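You operate a simulated robot arm through the tools that you are given. There is no shell and no other tool.

You run a simulated two-armed robot. Do the job below in one go: nothing can be reset, and whatever is moved stays where it is left.

Task
Sand the keying patch with the coarse block, then smooth it with the fine block.
Fine: no gloss and no scratch lines stay; coarse block back on the deck mat, fine block on the capping mat.

Only the result counts: the job must be done as asked and must still hold three seconds after the hand-in. Knocking over, shifting, dropping, spilling or breaking anything else fails it.

Robot
Two 7-joint arms with fingered hands on one trunk that stands fixed in place. Base frame: the origin is at the foot of the trunk, x ahead of it, y to its left, z up; the work surface is at about z = 720. Readings come in mm, rad, newtons and seconds.
The left shoulder is at [70, 172, 1391], the right one opposite. Each reaches about 1156 mm from its shoulder. Payload 5 kg a hand.
Tool frame (each hand has its own): the origin (TCP) lies between the finger pads and is the grasp point; the fingertips stand 43 mm ahead of it; z points along the fingers, y is the line along which they close. The gripper opens to 144 mm; its body begins 50 mm behind the TCP. The gripper is a hand of 5 fingers: y runs from the thumb to the fingers, the wrist lies at [-21, -124, -221] in the tool frame, and closing takes about 1.5 s.
Orientation is told as [roll, pitch, yaw] about the base's x, y, z axes, in that order, counted from this pose: with the fingers straight down and the wrist toward the robot, the tool's x, y and z point along [0, 1, 0], [1, 0, 0] and [0, 0, -1] of the base frame.

Tools
- The arms move only by the tool send_rows. It takes "left_targets", "right_targets" or both (then of equal length, played together; a hand with none holds still); each is one flat list of numbers, 6 for each row, row after row: the shift along the base's x, y, z in mm, then the turn, a rotation vector about the base's x, y, z in rad. In form: [dx, dy, dz, wx, wy, wz, dx, dy, dz, wx, wy, wz, ...]. A call has 1 to 20 rows; each row is the pose to reach, as a shift and turn from the pose commanded when the call began. "left_jaw" and "right_jaw" are, for a hand that has rows, the closure in counts, from 0 (fully open) to 255 (shut), set as the call begins (left out, the last holds). Rows are played at 5 a second. More than 50 mm and 0.15 rad between two rows, or a gripper value outside its range, and nothing of the call is played. Where a pose cannot be reached the arm comes as near as it can. A force on the tool above 50 N (or 10 N above the force at the start of the call, whichever is more), or a blocked arm, ends the call early, and 0.2 s more pass. The fingers move at their own pace (about 45 mm/s each) and stop on an object; they squeeze with about 28 N. The grip force told is the motor's: it shows also when the fingers shut on nothing. Time passes only in rows, and 0.2 s behind the last, so rows that repeat a pose let the fingers close. The reply holds the time, the measured pose of the TCP, the force on the tool along the base axes, the opening and the grip force, in the units named above and with some noise, with the torque about the TCP (base axes, N m) and any sound that the robot's microphone picked up, and new pictures: "pictures" is both (left out), scene, wrist or none (wrist: the cameras of the hands that moved).
- Cameras (640 x 400 px; columns grow to the right, rows downward): "scene" is now at [131, -23.9, 1614.4]; the picture's right is [-0.31, -0.95, -0.00], its down [-0.65, 0.21, -0.73] and it looks along [0.69, -0.23, -0.68] (base axes); focal length 354 px, centre (320, 200). "left" rides on the left gripper at [-86, -108, -168] in its tool frame; the picture's right is [-0.80, -0.28, 0.53], its down [0.54, -0.73, 0.42] and it looks along [0.27, 0.63, 0.73] (tool axes); focal length 275 px, centre (320, 200). "right" rides on the right gripper at [86, -109, -168] in its tool frame; the picture's right is [-0.80, 0.28, -0.53], its down [-0.54, -0.73, 0.42] and it looks along [-0.27, 0.63, 0.73] (tool axes); focal length 275 px, centre (320, 200).
- raise_lower(by): slides the trunk up (or, below 0, down) by that many mm; the arms and the scene camera ride with it, the base frame stays. It gives what a move gives, with no picture.
- move_fingers(index, middle, ring, little, thumb_bend, thumb_turn, hand): sets how far each is bent, from 0 (flat) to 1 (curled in); at 0.3 the hand is open as for a grip, at 0.7 the pads meet at the TCP. One left out holds its place. A second passes; each finger stops where it meets its share of the squeeze, and holds until it gets a number again. A gripper value or a shape takes the hand back. It gives what a move gives, with no picture; readings hold the bend of each and the force on index, middle, ring, little, thumb and palm. thumb_turn goes from beside the hand (0) to across from the fingers (1), as for a grip.
- hand_shape(shape, hand): the hand has 5 fingers and takes this shape, open, in about a second: jaw (thumb against the fingers, like two jaws); tri (thumb and two fingers); tip (a fingertip pinch); poke (one finger out to press); point (the index stretched); flat (the hand flat); cup (the hand cupped); fist (a fist). The gripper value then closes the fingers along that shape, each until it touches; the sizes above hold for jaw. It gives what a move gives, with no picture.
- aim_head(pan, tilt): turns the head with the scene camera to pan (to the left, within 1.501 rad either way) and tilt (down, from -0.506 to 1.204), counted from straight ahead of the robot. It gives what a move gives, and a new picture of the scene camera.
- pixel_to_xyz(camera, pixels): for up to 12 pixels [column, row] of the newest picture of that camera ("zoom" is the newest enlarged one), the place [x, y, z] in the base frame of the surface seen there, good to about 2 mm. It takes no simulated time.
- inspect(camera, box): a new picture of the part [left, top, right, bottom] of that camera's present view, enlarged. It takes no simulated time.
- finish_job(): hands the job in; it is judged then, once.

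Leave the grippers open and the arms clear of the work at the hand-in unless told otherwise.

The tools are called as name(argument=value, ...) on one line, values as JSON. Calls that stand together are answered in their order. send_rows: Moves the arms, as the interface text tells. Its arguments: {"type":"object","properties":{"left_targets":{"type":"array","items":{"type":"number"}},"left_jaw":{"type":"number"},"right_targets":{"type":"array","items":{"type":"number"}},"right_jaw":{"type":"number"},"pictures":{"type":"string","enum":["both","scene","wrist","none"]}},"required":[]} The other tools are called the same way: raise_lower (by) moves the trunk up or down; hand_shape (shape, hand) gives the hand a shape; move_fingers (index, middle, ring, little, thumb_bend, thumb_turn, hand) moves the fingers one by one; aim_head (pan, tilt) turns the head that bears the scene camera; pixel_to_xyz (camera, pixels) gives the place of the surface under pixels of a picture; inspect (camera, box) takes an enlarged picture of a part of a camera's view; finish_job () hands the job in.

At the start:

```text
time_s: 0.0
left_ee_pos: [832.4, -21.3, 1141.1]
left_orientation: [0.0, 0.001, 0.0]
left_contact_force: [-0.4, 0.1, -0.4]
left_torque: [0.0, 0.01, 0.0]
left_grip_width: 143.6
left_grasp_force: 0.1
left_shape: jaw
left_bend: [0.3, 0.3, 0.3, 0.3, 0.3, 0.98]
left_finger forces: [0.0, 0.1, 0.0, 0.0, 0.0, 0.0]
right_ee_pos: [392.3, -455.5, 979.5]
right_orientation: [-0.002, 0.0, 0.0]
right_contact_force: [-0.3, -0.4, -0.6]
right_torque: [0.02, -0.01, 0.01]
right_grip_width: 143.7
right_grasp_force: 0.1
right_shape: jaw
right_bend: [0.3, 0.3, 0.3, 0.3, 0.3, 0.98]
right_finger forces: [0.0, 0.0, 0.1, 0.1, 0.1, 0.0]
trunk travel left (down, up): [-488.0, 452.0]
head pan, tilt (commanded): [-0.319, 0.754]
```

scene: 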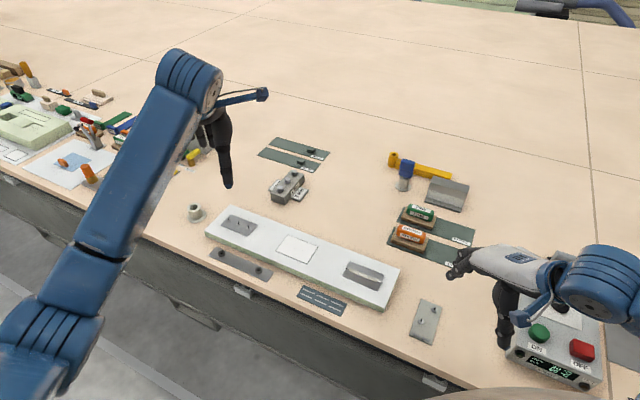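
right: 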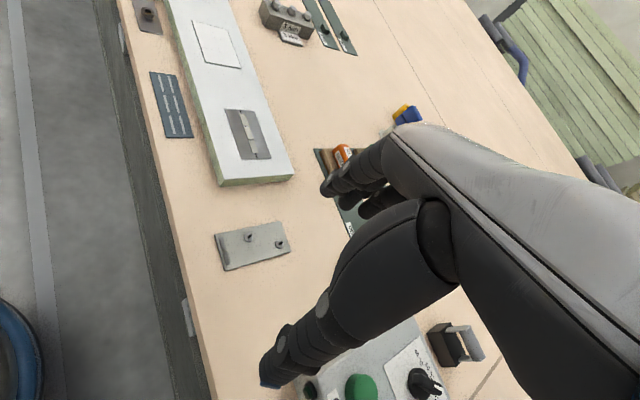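
left: 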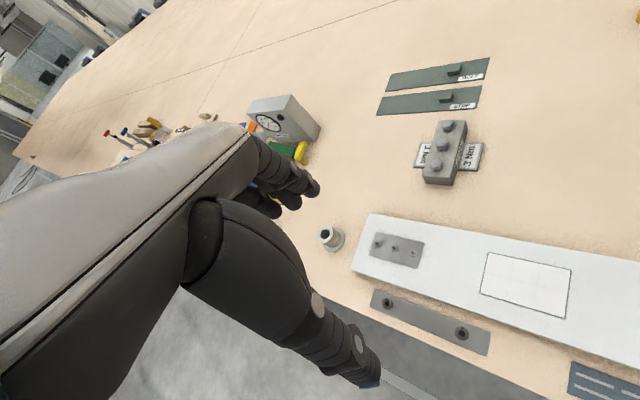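

I see a white plank with a keying patch (around scene px 297,249), and two blocks (green at 418,215 and orange at 410,236) on dark mats. I'll enlarge those areas to read the labels.

inspect(camera="scene", box=[370, 140, 500, 280])

inspect(camera="scene", box=[190, 190, 410, 330])

inspect(camera="scene", box=[240, 120, 350, 210])

inspect(camera="scene", box=[480, 250, 640, 400])

```text
2.86 times, centred on (435, 210) of scene
```

zoom: 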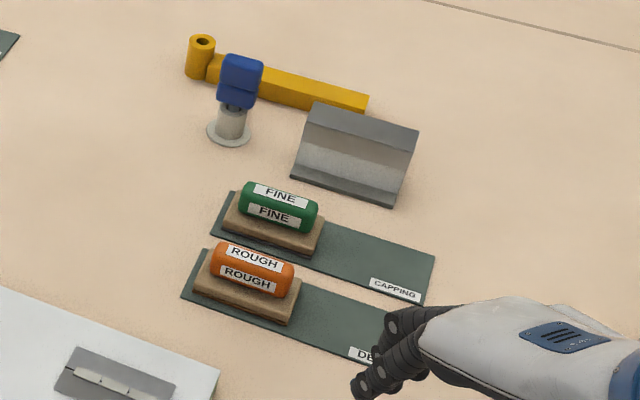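

```text
2.86 times, centred on (300, 260) of scene
```

zoom: 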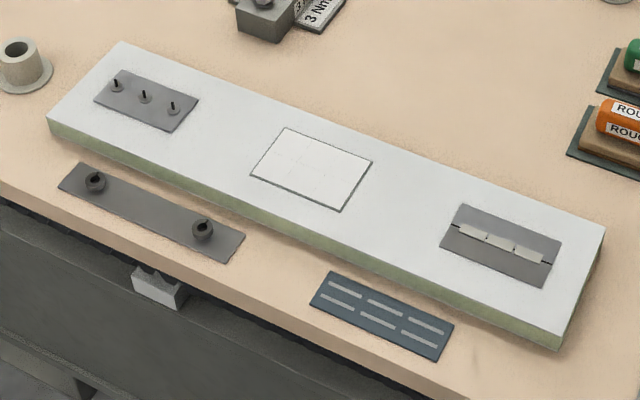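

```text
4.44 times, centred on (295, 165) of scene
```

zoom: 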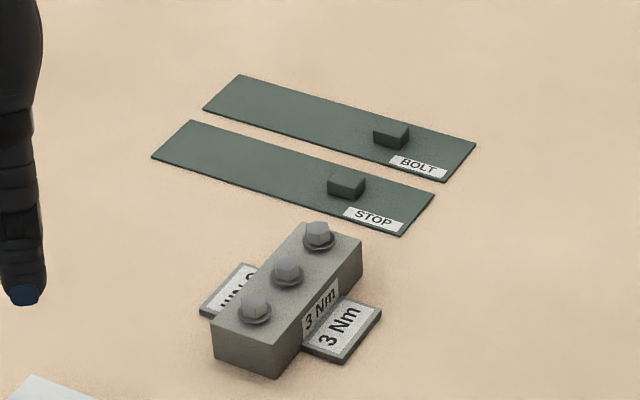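

```text
2.67 times, centred on (560, 325) of scene
```

zoom: 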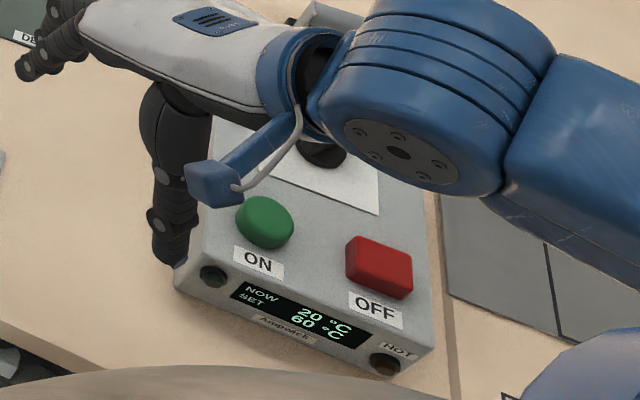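

The orange block reads ROUGH and sits on the "DE.." mat, while the green one reads FINE and sits on the CAPPING mat. Next I'll enlarge the patch and measure its corners.

inspect(camera="scene", box=[250, 215, 346, 275])

```text
6.67 times, centred on (298, 245) of scene
```

zoom: 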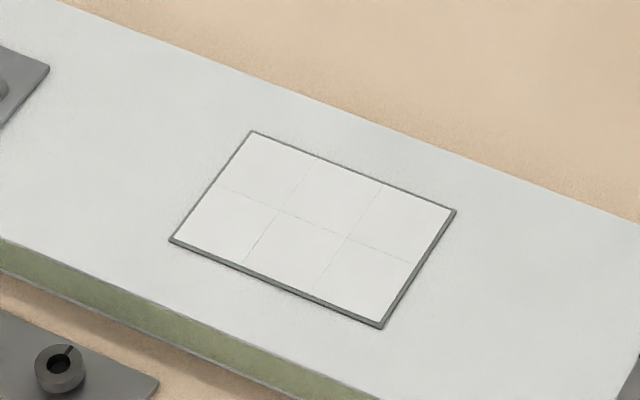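

The patch is outlined in grey and split into six cells by dashed lines. I'll measure its corners and the plank around it.

pixel_to_xyz(camera="zoom", pixels=[[253, 133], [454, 211], [381, 324], [171, 240], [316, 228], [280, 210], [345, 236], [120, 150], [500, 300], [8, 250], [200, 318], [400, 30]])

inspect(camera="scene", box=[380, 190, 476, 250])

```text
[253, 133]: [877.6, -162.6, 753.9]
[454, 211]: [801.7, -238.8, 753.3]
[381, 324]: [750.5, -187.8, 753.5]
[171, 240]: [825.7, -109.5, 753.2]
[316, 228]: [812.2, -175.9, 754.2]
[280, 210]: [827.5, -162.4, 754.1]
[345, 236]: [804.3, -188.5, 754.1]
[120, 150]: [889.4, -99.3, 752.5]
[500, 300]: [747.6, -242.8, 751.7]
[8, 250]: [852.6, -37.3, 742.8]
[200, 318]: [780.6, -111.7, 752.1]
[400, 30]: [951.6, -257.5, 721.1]
```

```text
6.67 times, centred on (428, 220) of scene
```

zoom: 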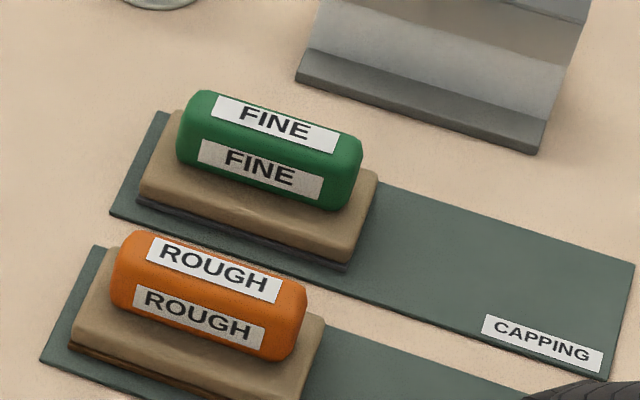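

The patch is about 108 x 74 mm, centred at (814,-175), top z≈754, with edges along the 45° diagonals. Next I'll measure the blocks and mats in this zoom.

pixel_to_xyz(camera="zoom", pixels=[[190, 95], [355, 135], [340, 205], [183, 155], [270, 130], [378, 185], [350, 250], [140, 195], [345, 268], [157, 113], [112, 213], [634, 265]])

pixel_to_xyz(camera="zoom", pixels=[[607, 378], [125, 235], [302, 285], [285, 355], [115, 300], [208, 265], [326, 325], [70, 345], [95, 247], [42, 358], [250, 150], [200, 290]])

inspect(camera="scene", box=[380, 215, 476, 275])

```text
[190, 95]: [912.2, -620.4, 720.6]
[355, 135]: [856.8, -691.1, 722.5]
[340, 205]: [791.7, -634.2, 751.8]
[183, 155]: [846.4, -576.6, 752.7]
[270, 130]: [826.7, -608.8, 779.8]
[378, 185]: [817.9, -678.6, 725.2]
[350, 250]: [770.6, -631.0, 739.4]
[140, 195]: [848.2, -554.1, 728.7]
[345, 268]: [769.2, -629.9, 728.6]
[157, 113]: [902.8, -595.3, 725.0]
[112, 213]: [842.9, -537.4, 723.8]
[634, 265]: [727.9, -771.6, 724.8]
```

```text
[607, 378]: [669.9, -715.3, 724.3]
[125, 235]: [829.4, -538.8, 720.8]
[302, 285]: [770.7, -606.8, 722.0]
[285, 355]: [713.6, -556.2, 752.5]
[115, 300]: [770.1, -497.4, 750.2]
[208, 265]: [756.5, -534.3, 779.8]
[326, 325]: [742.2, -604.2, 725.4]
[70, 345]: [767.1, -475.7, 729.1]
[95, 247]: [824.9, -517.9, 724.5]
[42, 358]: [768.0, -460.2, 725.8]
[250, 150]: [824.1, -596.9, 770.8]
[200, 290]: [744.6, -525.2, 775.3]
```

```text
6.67 times, centred on (428, 245) of scene
```

zoom: 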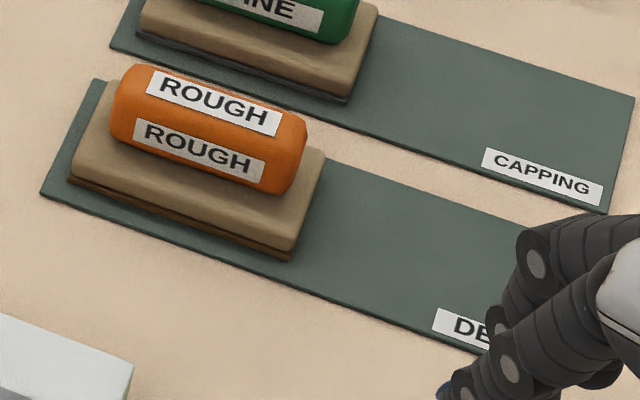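

Now I'll measure the ROUGH block's base and handle edges, and the rest of the deck mat, in this newest zoom.

pixel_to_xyz(camera="zoom", pixels=[[72, 178], [290, 255], [322, 160], [290, 240], [75, 165], [108, 120], [130, 75], [220, 100], [297, 125], [125, 130], [275, 180], [200, 150]])

pixel_to_xyz(camera="zoom", pixels=[[205, 198], [200, 178], [195, 165], [205, 140], [212, 115], [218, 90], [224, 85], [203, 190], [201, 205], [200, 215], [180, 80], [260, 105]])

```text
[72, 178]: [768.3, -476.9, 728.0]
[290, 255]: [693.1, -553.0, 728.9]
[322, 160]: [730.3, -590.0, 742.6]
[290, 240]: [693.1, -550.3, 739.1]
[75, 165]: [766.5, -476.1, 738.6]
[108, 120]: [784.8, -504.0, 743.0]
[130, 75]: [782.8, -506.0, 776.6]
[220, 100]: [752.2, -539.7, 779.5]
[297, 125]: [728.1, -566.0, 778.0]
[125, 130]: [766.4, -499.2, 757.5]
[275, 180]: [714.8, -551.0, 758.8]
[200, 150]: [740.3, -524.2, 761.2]
```

```text
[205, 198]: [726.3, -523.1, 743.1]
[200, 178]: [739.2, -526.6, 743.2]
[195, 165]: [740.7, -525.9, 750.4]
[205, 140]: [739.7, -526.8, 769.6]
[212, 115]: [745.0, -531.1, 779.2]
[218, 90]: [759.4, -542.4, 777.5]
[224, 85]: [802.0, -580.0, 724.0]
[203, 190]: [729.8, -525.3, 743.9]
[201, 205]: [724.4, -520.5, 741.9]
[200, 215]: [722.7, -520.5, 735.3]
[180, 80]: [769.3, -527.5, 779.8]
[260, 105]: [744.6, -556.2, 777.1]
```

The ROUGH block's base is about 107 x 54 mm with its long axis on the same diagonal as the patch. The base top is at z≈743, and the handle is about 80 x 28 mm with its top at z≈780. Now the left hand moves out of the way to the left, and the right hand goes above the ROUGH block at about (749,-533) with a yaw of -45°.

send_rows(left_targets=[-20, 39, 7, 0, 0, 0, -40, 78, 13, 0, 0, 0, -60, 117, 20, 0, 0, 0, -80, 156, 27, 0, 0, 0, -100, 195, 33, 0, 0, 0, -120, 233, 40, 0, 0, 0, -140, 272, 47, 0, 0, 0, -160, 311, 53, 0, 0, 0, -180, 350, 60, 0, 0, 0], right_targets=[39.7, -8.7, -4, 0, 0, -0.0873, 79.3, -17.3, -9, 0, 0, -0.1745, 119, -26, -13, 0, 0, -0.2618, 158.7, -34.7, -18, 0, 0, -0.3491, 198.3, -43.3, -22, 0, 0, -0.4363, 238, -52, -27, 0, 0, -0.5236, 277.7, -60.7, -31, 0, 0, -0.6109, 317.3, -69.3, -36, 0, 0, -0.6981, 357, -78, -40, 0, 0, -0.7854], pictures="both")

```text
time_s: 2.0
left_ee_pos: [654.7, 331.7, 1200.0]
left_orientation: [-0.002, 0.001, -0.002]
left_contact_force: [-0.1, 0.1, -0.6]
left_torque: [-0.04, 0.06, -0.01]
left_grip_width: 143.8
left_grasp_force: 0.1
left_shape: jaw
left_bend: [0.3, 0.3, 0.3, 0.3, 0.3, 0.98]
left_finger forces: [0.0, 0.0, 0.0, 0.0, 0.1, 0.0]
right_ee_pos: [750.6, -533.7, 939.2]
right_orientation: [-0.003, -0.001, -0.786]
right_contact_force: [-0.1, 0.6, -0.9]
right_torque: [0.03, -0.04, 0.0]
right_grip_width: 143.9
right_grasp_force: 0.2
right_shape: jaw
right_bend: [0.3, 0.3, 0.3, 0.3, 0.3, 0.98]
right_finger forces: [0.1, 0.0, 0.1, 0.0, 0.0, 0.0]
trunk travel left (down, up): [-488.0, 452.0]
head pan, tilt (commanded): [-0.319, 0.754]
```

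scene: 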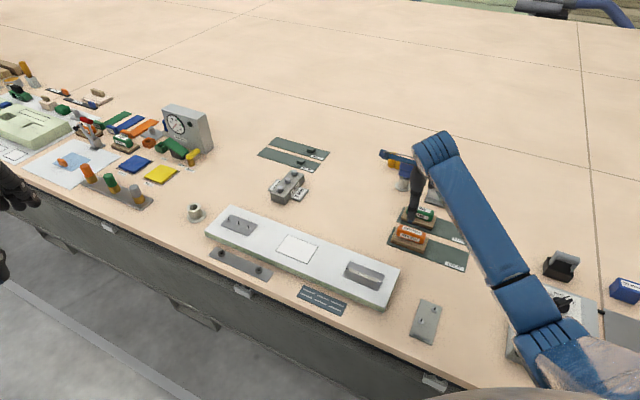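
right: 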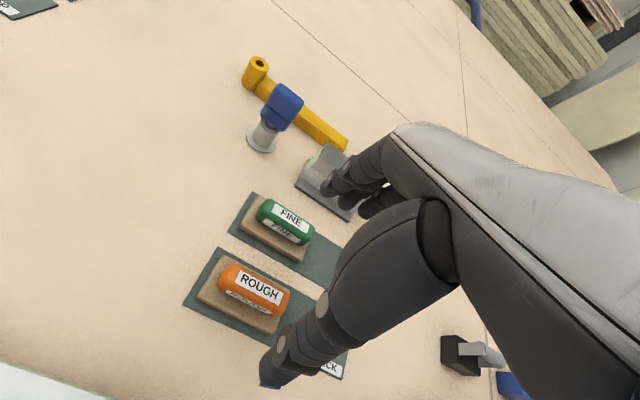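
left: 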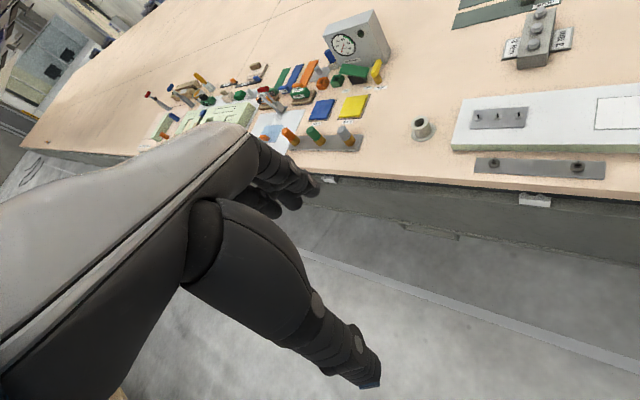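

The right hand now hangs above the ROUGH block and the force is about zero. I'll partly close the fingers to see how wide they sit and where the tips are.

send_rows(right_targets=[0, 0, 0, 0, 0, 0, 0, 0, 0, 0, 0, 0, 0, 0, 0, 0, 0, 0, 0, 0, 0, 0, 0, 0, 0, 0, 0, 0, 0, 0], right_jaw=130, pictures="both")

inspect(camera="scene", box=[370, 110, 514, 200])

inspect(camera="scene", box=[380, 170, 476, 230])

```text
time_s: 3.2
left_ee_pos: [652.1, 328.2, 1201.0]
left_orientation: [0.0, 0.0, -0.001]
left_contact_force: [0.0, 0.3, -0.6]
left_torque: [0.03, -0.01, -0.01]
left_grip_width: 143.8
left_grasp_force: 0.1
left_shape: jaw
left_bend: [0.3, 0.3, 0.3, 0.3, 0.3, 0.98]
left_finger forces: [0.0, 0.0, 0.1, 0.0, 0.0, 0.0]
right_ee_pos: [751.0, -533.5, 939.6]
right_orientation: [-0.001, 0.0, -0.784]
right_contact_force: [0.8, -0.3, 0.6]
right_torque: [0.0, -0.02, 0.02]
right_grip_width: 71.1
right_grasp_force: 0.0
right_shape: jaw
right_bend: [0.74, 0.45, 0.42, 0.41, 0.71, 1.0]
right_finger forces: [0.0, 0.0, 0.0, 0.0, 0.0, 0.1]
trunk travel left (down, up): [-488.0, 452.0]
head pan, tilt (commanded): [-0.319, 0.754]
```

scene: 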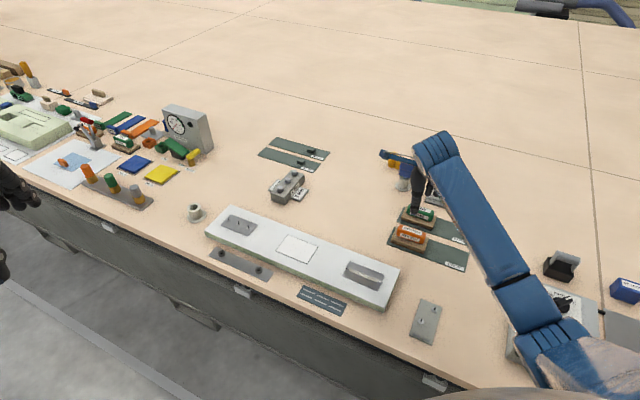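
right: 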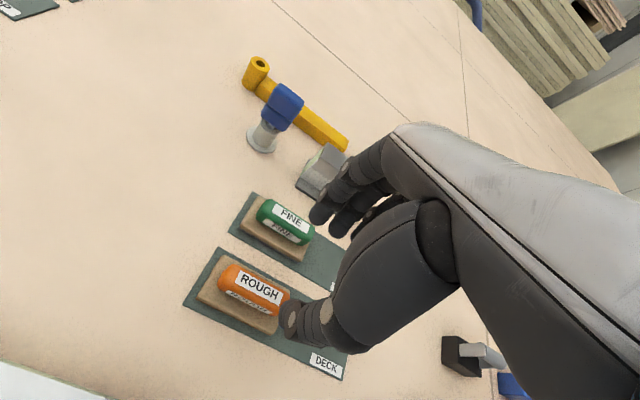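

```text
4.44 times, centred on (442, 155) of scene
```

zoom: 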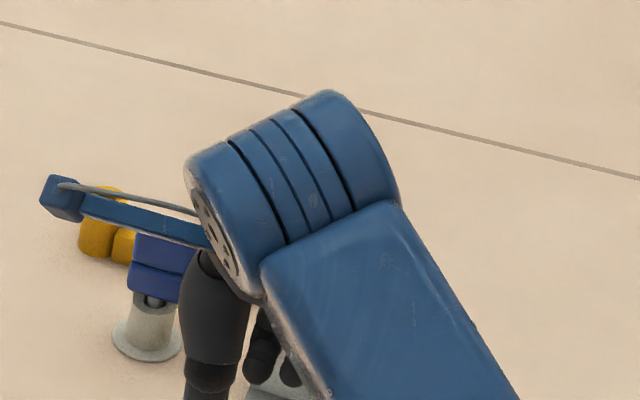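

```text
6.67 times, centred on (428, 200) of scene
```

zoom: 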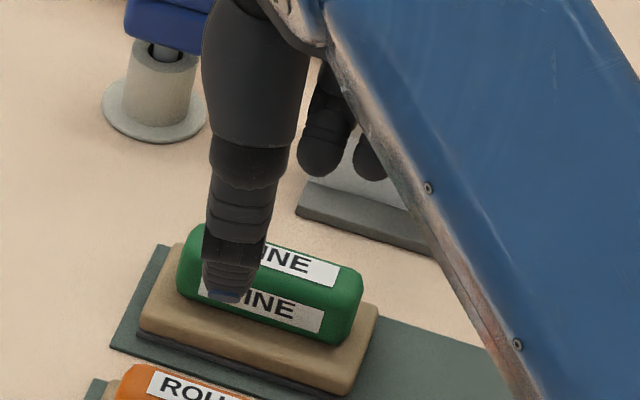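

The opening reads 71 mm. The index finger is bent more (0.74) than the others. I'll measure where the thumb tip (right cam ~285,325) and the finger tips (~318,217 and 338,230) are.

inspect(camera="right", box=[240, 130, 432, 250])

pixel_to_xyz(camera="right", pixels=[[283, 325], [292, 335], [285, 305], [316, 218], [322, 212], [338, 230], [350, 205], [335, 205], [300, 320], [325, 325]])

inspect(camera="right", box=[240, 250, 432, 370])

```text
3.33 times, centred on (336, 190) of right
```

zoom: 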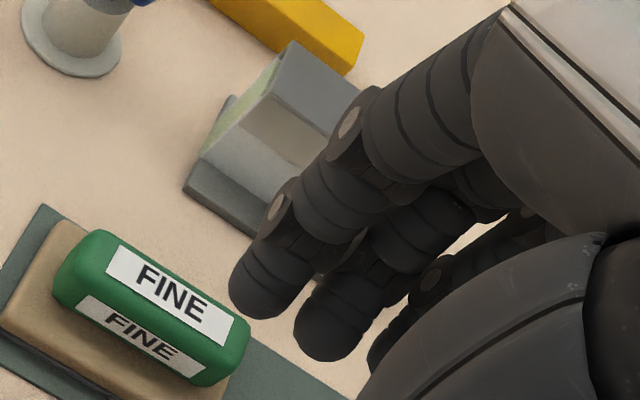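

```text
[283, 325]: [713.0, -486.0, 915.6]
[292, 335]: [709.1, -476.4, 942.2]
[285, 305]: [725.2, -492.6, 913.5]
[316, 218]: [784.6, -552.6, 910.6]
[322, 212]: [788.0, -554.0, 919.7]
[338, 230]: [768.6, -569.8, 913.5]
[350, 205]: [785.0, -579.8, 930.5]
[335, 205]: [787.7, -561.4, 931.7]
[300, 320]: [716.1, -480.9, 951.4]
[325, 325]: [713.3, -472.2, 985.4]
```

```text
3.33 times, centred on (336, 310) of right
```

zoom: 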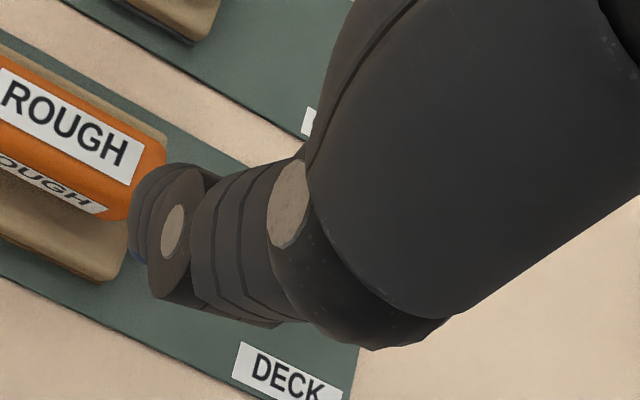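

At 71 mm opening the finger tips sit about 30-35 mm below the TCP and about 37 mm to either side, with the thumb opposite the index and middle fingers. I'll close further, to about 35 mm, while still in the air to see the tip heights near grip width.

send_rows(right_targets=[0, 0, 0, 0, 0, 0, 0, 0, 0, 0, 0, 0, 0, 0, 0, 0, 0, 0, 0, 0, 0, 0, 0, 0, 0, 0, 0, 0, 0, 0], right_jaw=195, pictures="wrist")

inspect(camera="right", box=[240, 150, 432, 270])

```text
time_s: 4.4
left_ee_pos: [653.1, 329.3, 1200.6]
left_orientation: [-0.001, 0.001, 0.001]
left_contact_force: [0.2, 0.6, 0.4]
left_torque: [0.04, 0.0, 0.01]
left_grip_width: 143.6
left_grasp_force: 0.0
left_shape: jaw
left_bend: [0.3, 0.3, 0.3, 0.3, 0.3, 0.98]
left_finger forces: [0.1, 0.0, 0.0, 0.1, 0.0, 0.0]
right_ee_pos: [749.7, -533.7, 938.4]
right_orientation: [0.0, 0.0, -0.784]
right_contact_force: [0.3, 0.6, -0.1]
right_torque: [-0.02, 0.02, -0.01]
right_grip_width: 34.0
right_grasp_force: 0.0
right_shape: jaw
right_bend: [0.73, 0.57, 0.55, 0.51, 0.74, 1.0]
right_finger forces: [0.1, 0.0, 0.1, 0.0, 0.0, 0.1]
trunk travel left (down, up): [-488.0, 452.0]
head pan, tilt (commanded): [-0.319, 0.754]
```

right: 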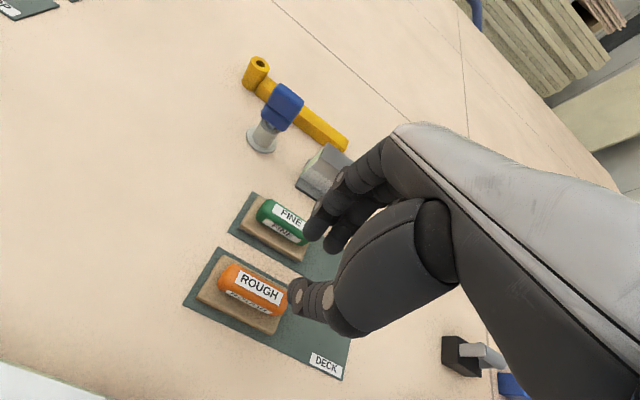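

```text
3.33 times, centred on (336, 210) of right
```

zoom: 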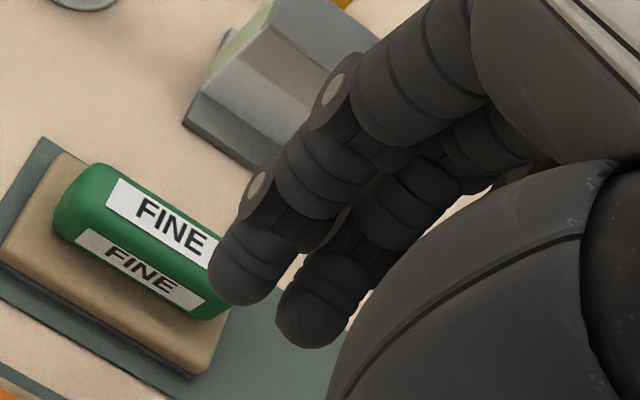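

Opening is now 34 mm, close to the handle width. I'll measure the index tip (zoom ~240,298), the middle tip (~308,342) and the thumb tip (right cam ~292,290-310).

pixel_to_xyz(camera="zoom", pixels=[[240, 300], [220, 285], [265, 285], [305, 344], [285, 325], [340, 325], [240, 250], [310, 290]])

pixel_to_xyz(camera="right", pixels=[[290, 285], [290, 300], [298, 312], [300, 300], [295, 280], [315, 300]])

```text
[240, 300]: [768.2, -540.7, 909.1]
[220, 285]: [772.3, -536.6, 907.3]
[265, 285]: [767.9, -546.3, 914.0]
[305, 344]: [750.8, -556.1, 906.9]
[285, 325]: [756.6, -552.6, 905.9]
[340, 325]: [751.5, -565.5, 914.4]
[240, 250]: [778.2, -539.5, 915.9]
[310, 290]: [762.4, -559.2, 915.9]
```

```text
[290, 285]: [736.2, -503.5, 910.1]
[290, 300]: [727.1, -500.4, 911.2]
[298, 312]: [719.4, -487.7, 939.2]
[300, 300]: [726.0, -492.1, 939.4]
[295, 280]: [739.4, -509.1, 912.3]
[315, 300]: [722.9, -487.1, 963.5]
```

The tips sit about 32-38 mm below the TCP at grip width. I'll reopen to about 71 mm, line up the TCP at (754,-530), descend to z≈829 and look.

send_rows(right_targets=[4.5, 3.2, 0, 0, 0, 0, 4.5, 3.2, 0, 0, 0, 0, 4.5, 3.2, 0, 0, 0, 0, 4.5, 3.2, -25, 0, 0, 0, 4.5, 3.2, -50, 0, 0, 0, 4.5, 3.2, -75, 0, 0, 0, 4.5, 3.2, -95, 0, 0, 0, 4.5, 3.2, -110, 0, 0, 0], right_jaw=130, pictures="both")

inspect(camera="right", box=[180, 160, 436, 320])

inspect(camera="scene", box=[370, 180, 482, 250])

```text
time_s: 6.2
left_ee_pos: [652.1, 329.3, 1200.5]
left_orientation: [0.0, 0.001, 0.0]
left_contact_force: [0.3, 0.7, -0.3]
left_torque: [0.01, 0.0, -0.04]
left_grip_width: 143.9
left_grasp_force: 0.1
left_shape: jaw
left_bend: [0.3, 0.3, 0.3, 0.3, 0.3, 0.98]
left_finger forces: [0.1, 0.0, 0.0, 0.0, 0.0, 0.1]
right_ee_pos: [754.4, -530.7, 828.5]
right_orientation: [-0.002, -0.001, -0.785]
right_contact_force: [0.2, 0.5, 0.8]
right_torque: [-0.01, 0.07, -0.01]
right_grip_width: 69.9
right_grasp_force: 0.0
right_shape: jaw
right_bend: [0.74, 0.45, 0.42, 0.41, 0.71, 1.0]
right_finger forces: [0.1, 0.0, 0.0, 0.1, 0.0, 0.0]
trunk travel left (down, up): [-488.0, 452.0]
head pan, tilt (commanded): [-0.319, 0.754]
```

scene: 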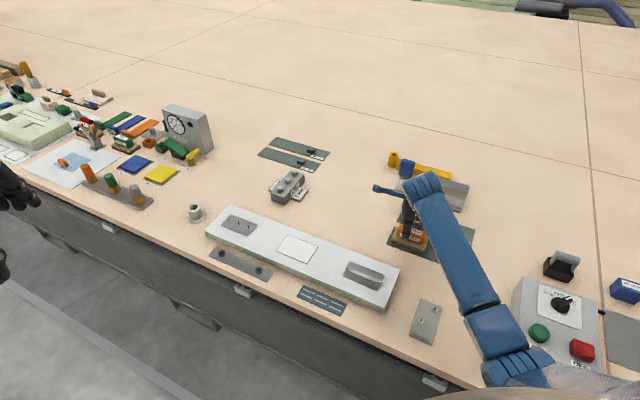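
right: 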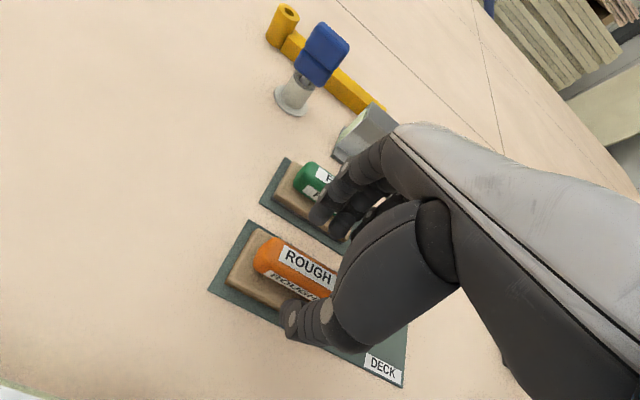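

```text
2.50 times, centred on (308, 240) of right
```

zoom: 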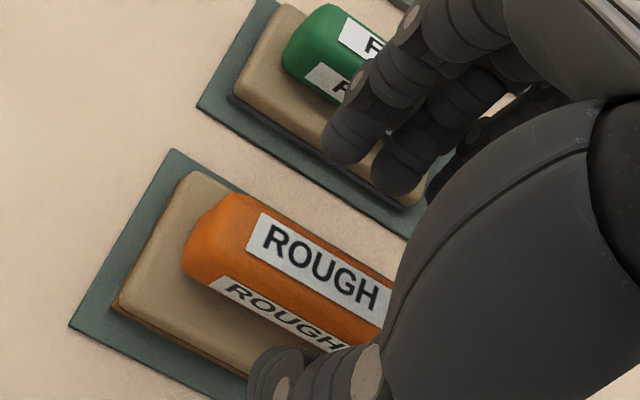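

```text
5.71 times, centred on (426, 215) of scene
```

zoom: 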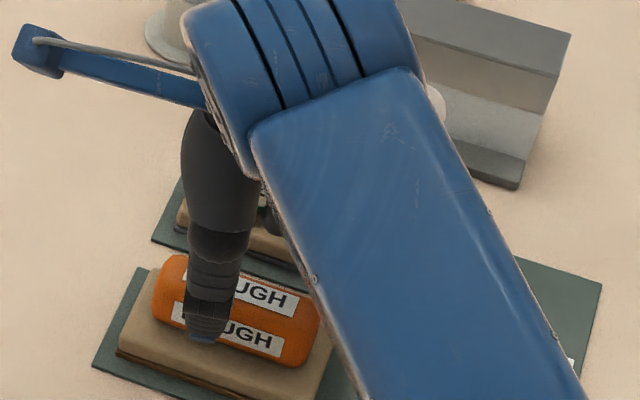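

The thumb (zoom ~290,370) is in front of the ROUGH handle and the fingers are between the two blocks with clearance. Next I'll descend in small steps to TCP z≈787.

send_rows(right_targets=[0, 0, -12, 0, 0, 0, 0, 0, -22, 0, 0, 0, 0, 0, -30, 0, 0, 0, 0, 0, -36, 0, 0, 0, 0, 0, -42, 0, 0, 0, 0, 0, -42, 0, 0, 0], pictures="wrist")

inspect(camera="right", box=[180, 180, 436, 340])

inspect(camera="scene", box=[370, 190, 466, 250])

```text
time_s: 7.6
left_ee_pos: [651.2, 330.2, 1201.3]
left_orientation: [0.0, 0.001, 0.0]
left_contact_force: [0.7, -1.6, -0.4]
left_torque: [-0.01, 0.0, -0.01]
left_grip_width: 144.0
left_grasp_force: 0.1
left_shape: jaw
left_bend: [0.3, 0.3, 0.3, 0.3, 0.3, 0.98]
left_finger forces: [0.0, 0.0, 0.1, 0.0, 0.0, 0.0]
right_ee_pos: [753.4, -529.5, 786.8]
right_orientation: [0.0, 0.0, -0.784]
right_contact_force: [-0.6, -0.4, 0.9]
right_torque: [-0.01, 0.02, 0.01]
right_grip_width: 70.3
right_grasp_force: 0.1
right_shape: jaw
right_bend: [0.74, 0.45, 0.42, 0.41, 0.71, 1.0]
right_finger forces: [0.0, 0.0, 0.1, 0.1, 0.1, 0.0]
trunk travel left (down, up): [-488.0, 452.0]
head pan, tilt (commanded): [-0.319, 0.754]
```

right: 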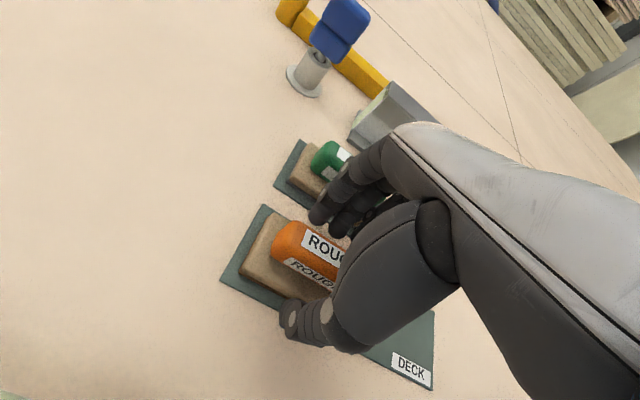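

```text
2.50 times, centred on (308, 260) of right
```

zoom: 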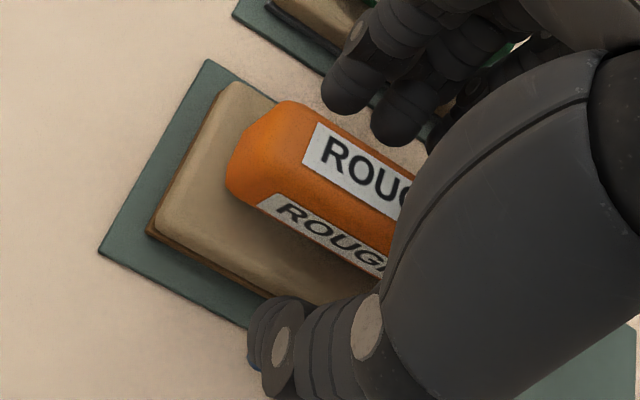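

```text
6.67 times, centred on (418, 220) of scene
```

zoom: 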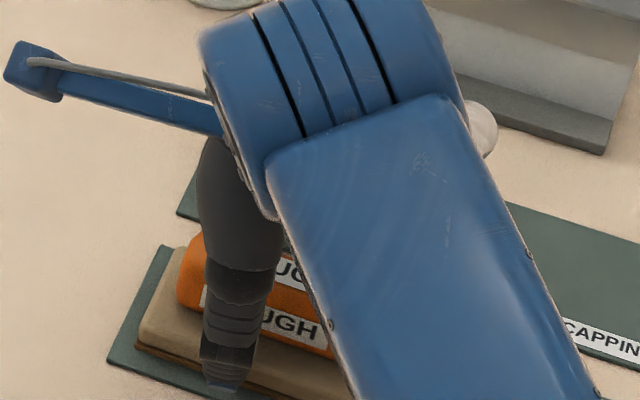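

No contact so far. I'll check the tip positions against the handle: index tip (zoom ~345,105), middle tip (~400,140), thumb tip (~265,340), base front-left corner (~150,232).

inspect(camera="right", box=[180, 180, 436, 340])

pixel_to_xyz(camera="zoom", pixels=[[345, 108], [400, 142], [262, 335], [262, 310], [152, 230], [240, 170], [300, 115], [360, 155], [330, 220], [240, 90], [300, 300], [255, 360]])

```text
2.50 times, centred on (308, 260) of right
```

zoom: 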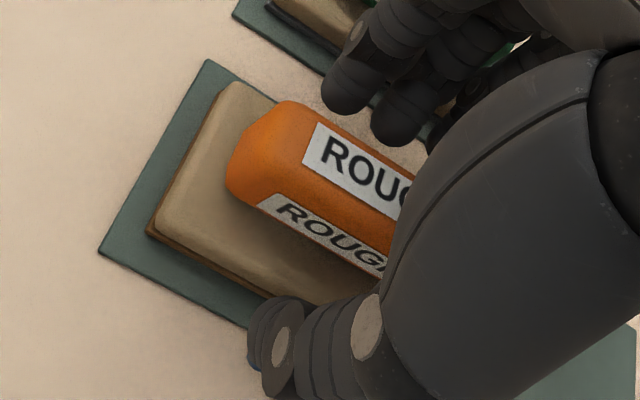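

```text
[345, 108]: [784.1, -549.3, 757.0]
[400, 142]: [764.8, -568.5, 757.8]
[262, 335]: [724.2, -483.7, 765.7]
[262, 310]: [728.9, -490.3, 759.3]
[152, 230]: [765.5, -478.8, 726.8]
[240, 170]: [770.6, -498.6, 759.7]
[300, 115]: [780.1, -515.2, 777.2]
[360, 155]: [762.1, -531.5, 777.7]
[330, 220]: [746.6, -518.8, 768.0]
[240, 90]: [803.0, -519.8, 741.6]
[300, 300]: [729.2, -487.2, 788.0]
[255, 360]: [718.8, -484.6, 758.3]
```

The fingers flank the handle symmetrically (v +35/-36) with tips around z 755, and the base top is at 743. I'll go down 4 mm more and close on the handle.

send_rows(right_targets=[0, 0, -4, 0, 0, 0, 0, 0, -4, 0, 0, 0], pictures="none")

send_rows(right_targets=[0, 0, 0, 0, 0, 0, 0, 0, 0, 0, 0, 0, 0, 0, 0, 0, 0, 0, 0, 0, 0, 0, 0, 0, 0, 0, 0, 0, 0, 0, 0, 0, 0, 0, 0, 0, 0, 0, 0, 0, 0, 0], right_jaw=255, pictures="wrist")

inspect(camera="right", box=[180, 180, 436, 340])

```text
time_s: 8.2
left_ee_pos: [652.5, 328.3, 1200.7]
left_orientation: [0.0, 0.001, 0.001]
left_contact_force: [-0.5, -0.2, -0.5]
left_torque: [0.0, 0.03, 0.01]
left_grip_width: 143.9
left_grasp_force: 0.1
left_shape: jaw
left_bend: [0.3, 0.3, 0.3, 0.3, 0.3, 0.98]
left_finger forces: [0.1, 0.1, 0.0, 0.0, 0.0, 0.1]
right_ee_pos: [754.5, -529.0, 784.3]
right_orientation: [-0.001, 0.001, -0.783]
right_contact_force: [-0.4, 0.8, -0.3]
right_torque: [0.01, -0.06, 0.02]
right_grip_width: 70.3
right_grasp_force: 0.0
right_shape: jaw
right_bend: [0.74, 0.45, 0.42, 0.41, 0.71, 1.0]
right_finger forces: [0.1, 0.0, 0.0, 0.0, 0.0, 0.0]
trunk travel left (down, up): [-488.0, 452.0]
head pan, tilt (commanded): [-0.319, 0.754]
```

```text
time_s: 9.8
left_ee_pos: [652.1, 328.4, 1200.9]
left_orientation: [-0.001, 0.0, 0.0]
left_contact_force: [-0.2, 0.0, 0.4]
left_torque: [0.02, 0.01, 0.01]
left_grip_width: 143.8
left_grasp_force: 0.0
left_shape: jaw
left_bend: [0.3, 0.3, 0.3, 0.3, 0.3, 0.98]
left_finger forces: [0.1, 0.1, 0.1, 0.0, 0.1, 0.0]
right_ee_pos: [754.6, -529.8, 782.6]
right_orientation: [-0.001, -0.001, -0.783]
right_contact_force: [1.1, 1.0, 0.8]
right_torque: [-0.08, -0.02, -0.06]
right_grip_width: 37.1
right_grasp_force: 27.7
right_shape: jaw
right_bend: [0.74, 0.51, 0.56, 0.51, 0.74, 1.0]
right_finger forces: [13.1, 8.7, 1.1, 0.1, 23.5, 0.0]
trunk travel left (down, up): [-488.0, 452.0]
head pan, tilt (commanded): [-0.319, 0.754]
```

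right: 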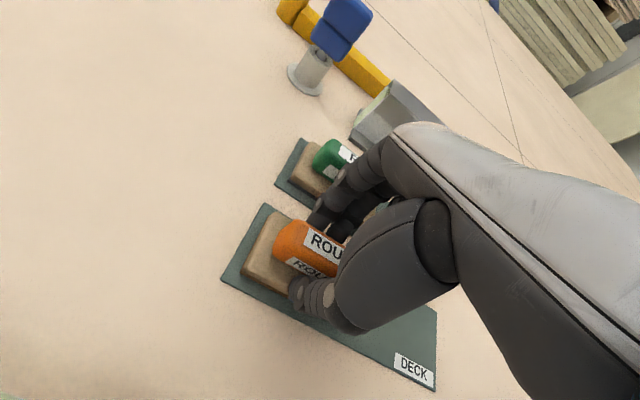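

```text
2.50 times, centred on (308, 260) of right
```

zoom: 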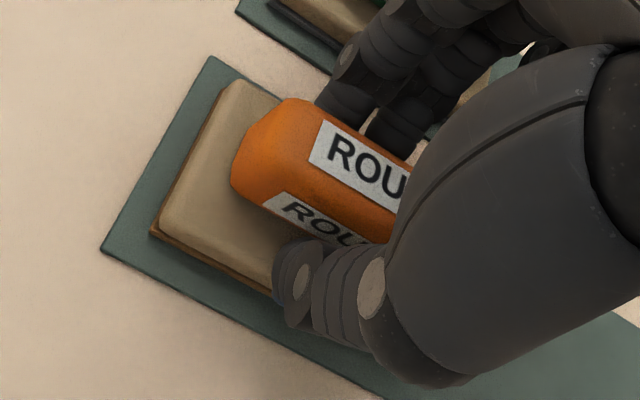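

The handle is held: thumb 23.5 N, index 13 N, middle 8.7 N, opening 37 mm. I'll lift straight up 60 mm slowly and check that the block comes along level.

send_rows(right_targets=[0, 0, 5, 0, 0, 0, 0, 0, 12, 0, 0, 0, 0, 0, 24, 0, 0, 0, 0, 0, 40, 0, 0, 0, 0, 0, 60, 0, 0, 0, 0, 0, 60, 0, 0, 0], pictures="both")

inspect(camera="right", box=[180, 180, 436, 340])

inspect(camera="scene", box=[370, 180, 482, 250])

```text
time_s: 11.2
left_ee_pos: [651.5, 328.2, 1200.6]
left_orientation: [0.0, 0.0, 0.0]
left_contact_force: [0.3, 0.4, 0.3]
left_torque: [-0.02, 0.02, 0.0]
left_grip_width: 144.0
left_grasp_force: 0.1
left_shape: jaw
left_bend: [0.3, 0.3, 0.3, 0.3, 0.3, 0.98]
left_finger forces: [0.1, 0.1, 0.0, 0.0, 0.0, 0.0]
right_ee_pos: [753.2, -530.4, 841.7]
right_orientation: [-0.001, 0.002, -0.783]
right_contact_force: [0.0, -1.0, -1.8]
right_torque: [-0.01, -0.02, 0.0]
right_grip_width: 37.0
right_grasp_force: 28.1
right_shape: jaw
right_bend: [0.74, 0.51, 0.56, 0.51, 0.74, 1.0]
right_finger forces: [12.7, 8.7, 2.0, 0.0, 23.5, 0.0]
trunk travel left (down, up): [-488.0, 452.0]
head pan, tilt (commanded): [-0.319, 0.754]
```

scene: 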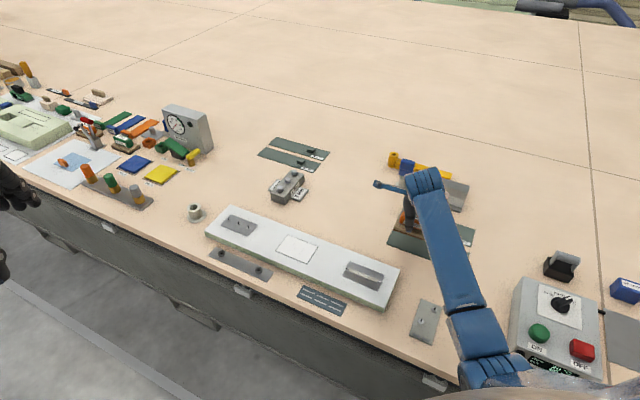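
right: 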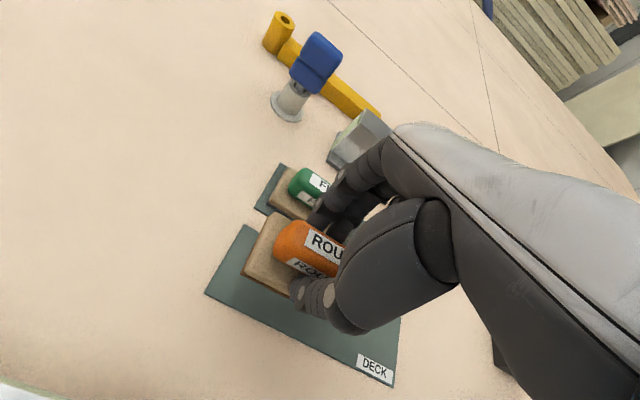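

```text
2.50 times, centred on (308, 260) of right
```

zoom: 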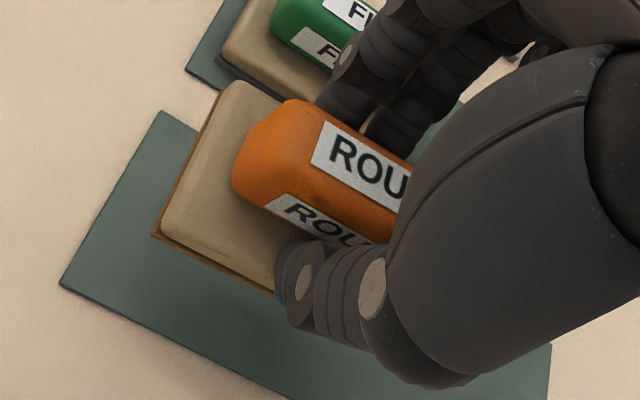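

```text
5.71 times, centred on (426, 215) of scene
```

zoom: 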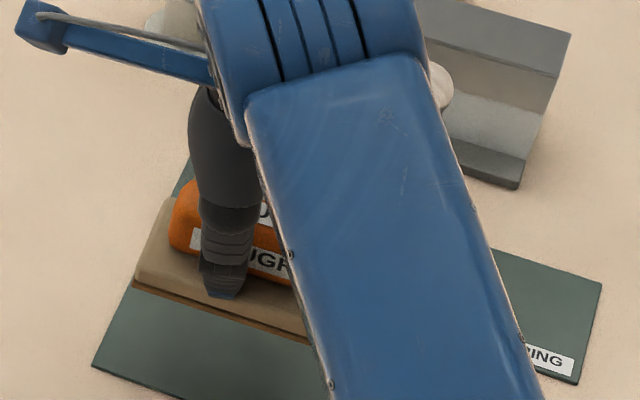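

The block came up level and steady (weight about 1.8 N). I'll carry it at z≈865 over to the patch centre, with the TCP at (818,-170).

send_rows(right_targets=[0, 0, 22, 0, 0, 0, 7, 40, 22, 0, 0, 0, 14, 80, 22, 0, 0, 0, 21, 120, 22, 0, 0, 0, 28, 160, 22, 0, 0, 0, 35, 200, 22, 0, 0, 0, 42, 240, 22, 0, 0, 0, 49, 280, 22, 0, 0, 0, 56, 320, 22, 0, 0, 0, 64.3, 360, 22, 0, 0, 0, 64.3, 360, 22, 0, 0, 0], pictures="both")

inspect(camera="right", box=[140, 180, 460, 380])

inspect(camera="scene", box=[220, 190, 380, 290])

```text
time_s: 13.8
left_ee_pos: [652.0, 328.9, 1201.1]
left_orientation: [-0.001, -0.001, -0.001]
left_contact_force: [-0.4, 1.2, -0.1]
left_torque: [-0.01, -0.02, 0.03]
left_grip_width: 143.8
left_grasp_force: 0.0
left_shape: jaw
left_bend: [0.3, 0.3, 0.3, 0.3, 0.3, 0.98]
left_finger forces: [0.0, 0.1, 0.1, 0.0, 0.1, 0.0]
right_ee_pos: [820.3, -273.5, 862.3]
right_orientation: [-0.083, -0.084, -0.834]
right_contact_force: [-1.3, -0.2, -1.7]
right_torque: [0.03, -0.03, 0.01]
right_grip_width: 36.9
right_grasp_force: 28.3
right_shape: jaw
right_bend: [0.74, 0.51, 0.56, 0.51, 0.74, 1.0]
right_finger forces: [12.7, 8.3, 2.2, 0.0, 23.5, 0.0]
trunk travel left (down, up): [-488.0, 452.0]
head pan, tilt (commanded): [-0.319, 0.754]
stopped in row 11 (right hand): the arm was blocked; the commanded pose is now the measured one
```

scene: 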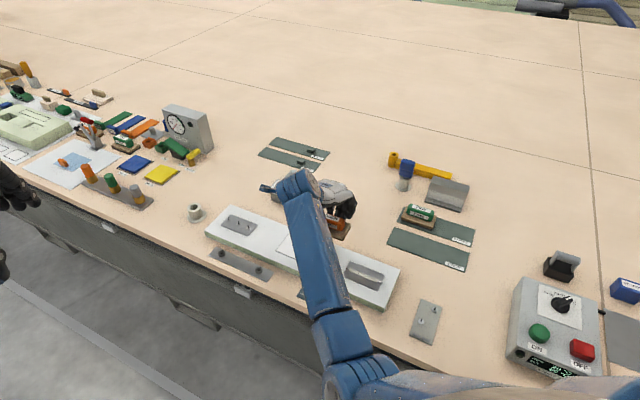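
right: 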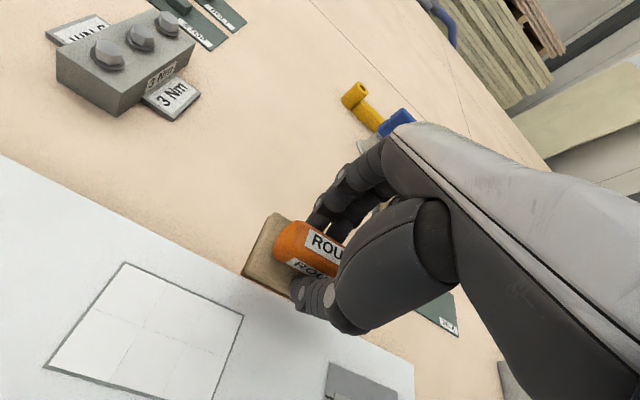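

```text
2.00 times, centred on (300, 280) of right
```

zoom: 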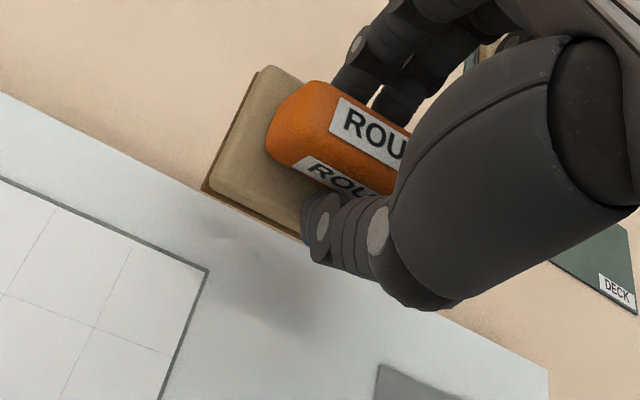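

```text
4.00 times, centred on (300, 240) of scene
```

zoom: 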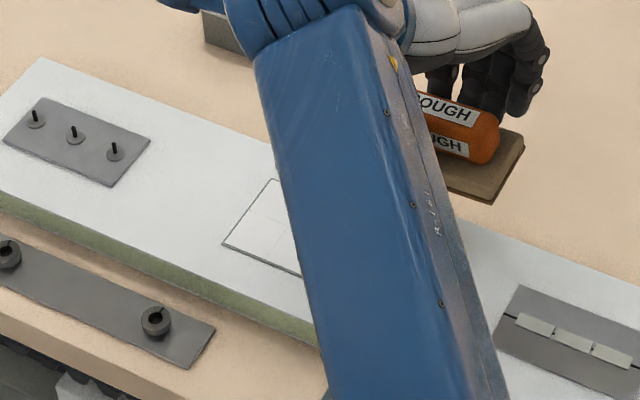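

The arm stopped because the wrist is at its turning limit at this yaw. There is no contact: the block is still held at z≈862 and the force is only its weight. I'll bring the hand level again with yaw about -0.52 and then move on to the patch.

send_rows(right_targets=[-1, -5, 2, 0.04, 0.005, 0.105, -1, -5, 2, 0.08, 0.01, 0.21, -2, 0, 2, 0.119, 0.014, 0.314, -2, 0, 2, 0.119, 0.014, 0.314], pictures="none")

```text
time_s: 14.8
left_ee_pos: [651.9, 328.5, 1199.8]
left_orientation: [0.001, 0.0, 0.0]
left_contact_force: [-0.3, -0.3, 0.3]
left_torque: [-0.02, -0.01, 0.04]
left_grip_width: 143.8
left_grasp_force: 0.1
left_shape: jaw
left_bend: [0.3, 0.3, 0.3, 0.3, 0.3, 0.98]
left_finger forces: [0.0, 0.1, 0.0, 0.0, 0.1, 0.0]
right_ee_pos: [818.3, -268.6, 864.7]
right_orientation: [0.003, 0.005, -0.522]
right_contact_force: [-0.5, 0.5, -2.2]
right_torque: [0.02, -0.02, -0.01]
right_grip_width: 36.8
right_grasp_force: 28.0
right_shape: jaw
right_bend: [0.74, 0.51, 0.56, 0.51, 0.74, 1.0]
right_finger forces: [12.7, 8.5, 2.3, 0.0, 23.3, 0.1]
trunk travel left (down, up): [-488.0, 452.0]
head pan, tilt (commanded): [-0.319, 0.754]
```

The hand is level again at yaw -0.52. I'll move the block over the patch centre (TCP to about (817,-170)).

send_rows(right_targets=[0, 30, 0, 0, 0, 0, -1, 65, 0, 0, 0, 0, -1.4, 99, 0, 0, 0, 0, -1.4, 99, 0, 0, 0, 0], pictures="both")

inspect(camera="right", box=[140, 180, 460, 380])

```text
time_s: 16.0
left_ee_pos: [651.3, 329.6, 1200.8]
left_orientation: [0.001, 0.001, -0.001]
left_contact_force: [-0.3, 0.1, 0.4]
left_torque: [0.01, 0.05, 0.01]
left_grip_width: 143.8
left_grasp_force: 0.1
left_shape: jaw
left_bend: [0.3, 0.3, 0.3, 0.3, 0.3, 0.98]
left_finger forces: [0.0, 0.1, 0.0, 0.1, 0.0, 0.0]
right_ee_pos: [826.3, -256.5, 871.4]
right_orientation: [-0.075, -0.061, -0.564]
right_contact_force: [0.1, 0.3, -1.9]
right_torque: [0.03, 0.03, 0.0]
right_grip_width: 36.8
right_grasp_force: 27.8
right_shape: jaw
right_bend: [0.74, 0.51, 0.56, 0.51, 0.74, 1.0]
right_finger forces: [12.7, 8.3, 2.3, 0.1, 23.4, 0.0]
trunk travel left (down, up): [-488.0, 452.0]
head pan, tilt (commanded): [-0.319, 0.754]
stopped in row 4 (right hand): the arm was blocked; the commanded pose is now the measured one
```

scene: 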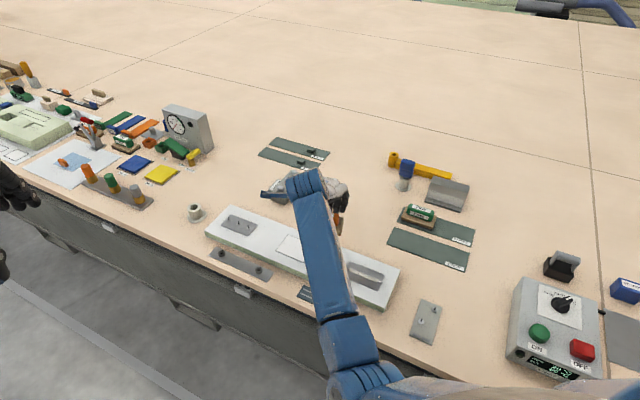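
right: 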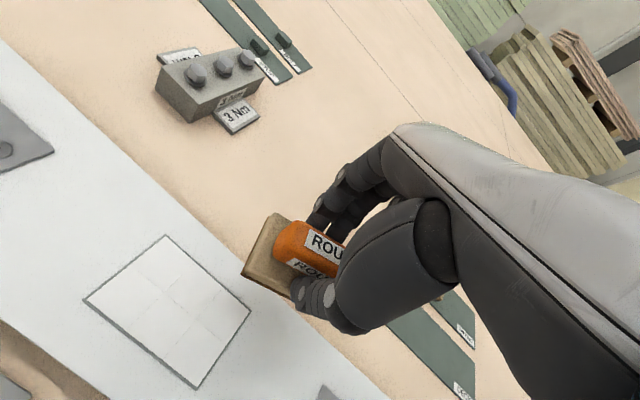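

```text
2.00 times, centred on (300, 280) of right
```

zoom: 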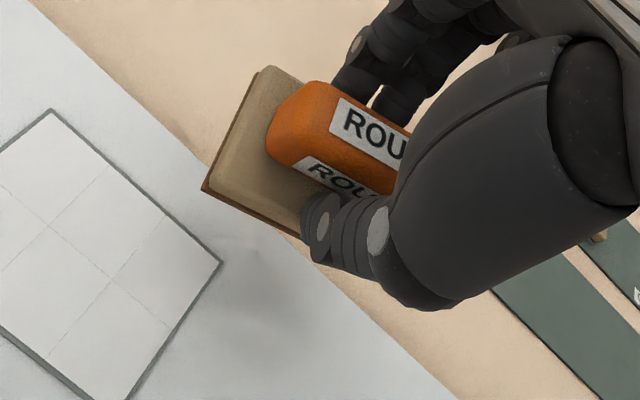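

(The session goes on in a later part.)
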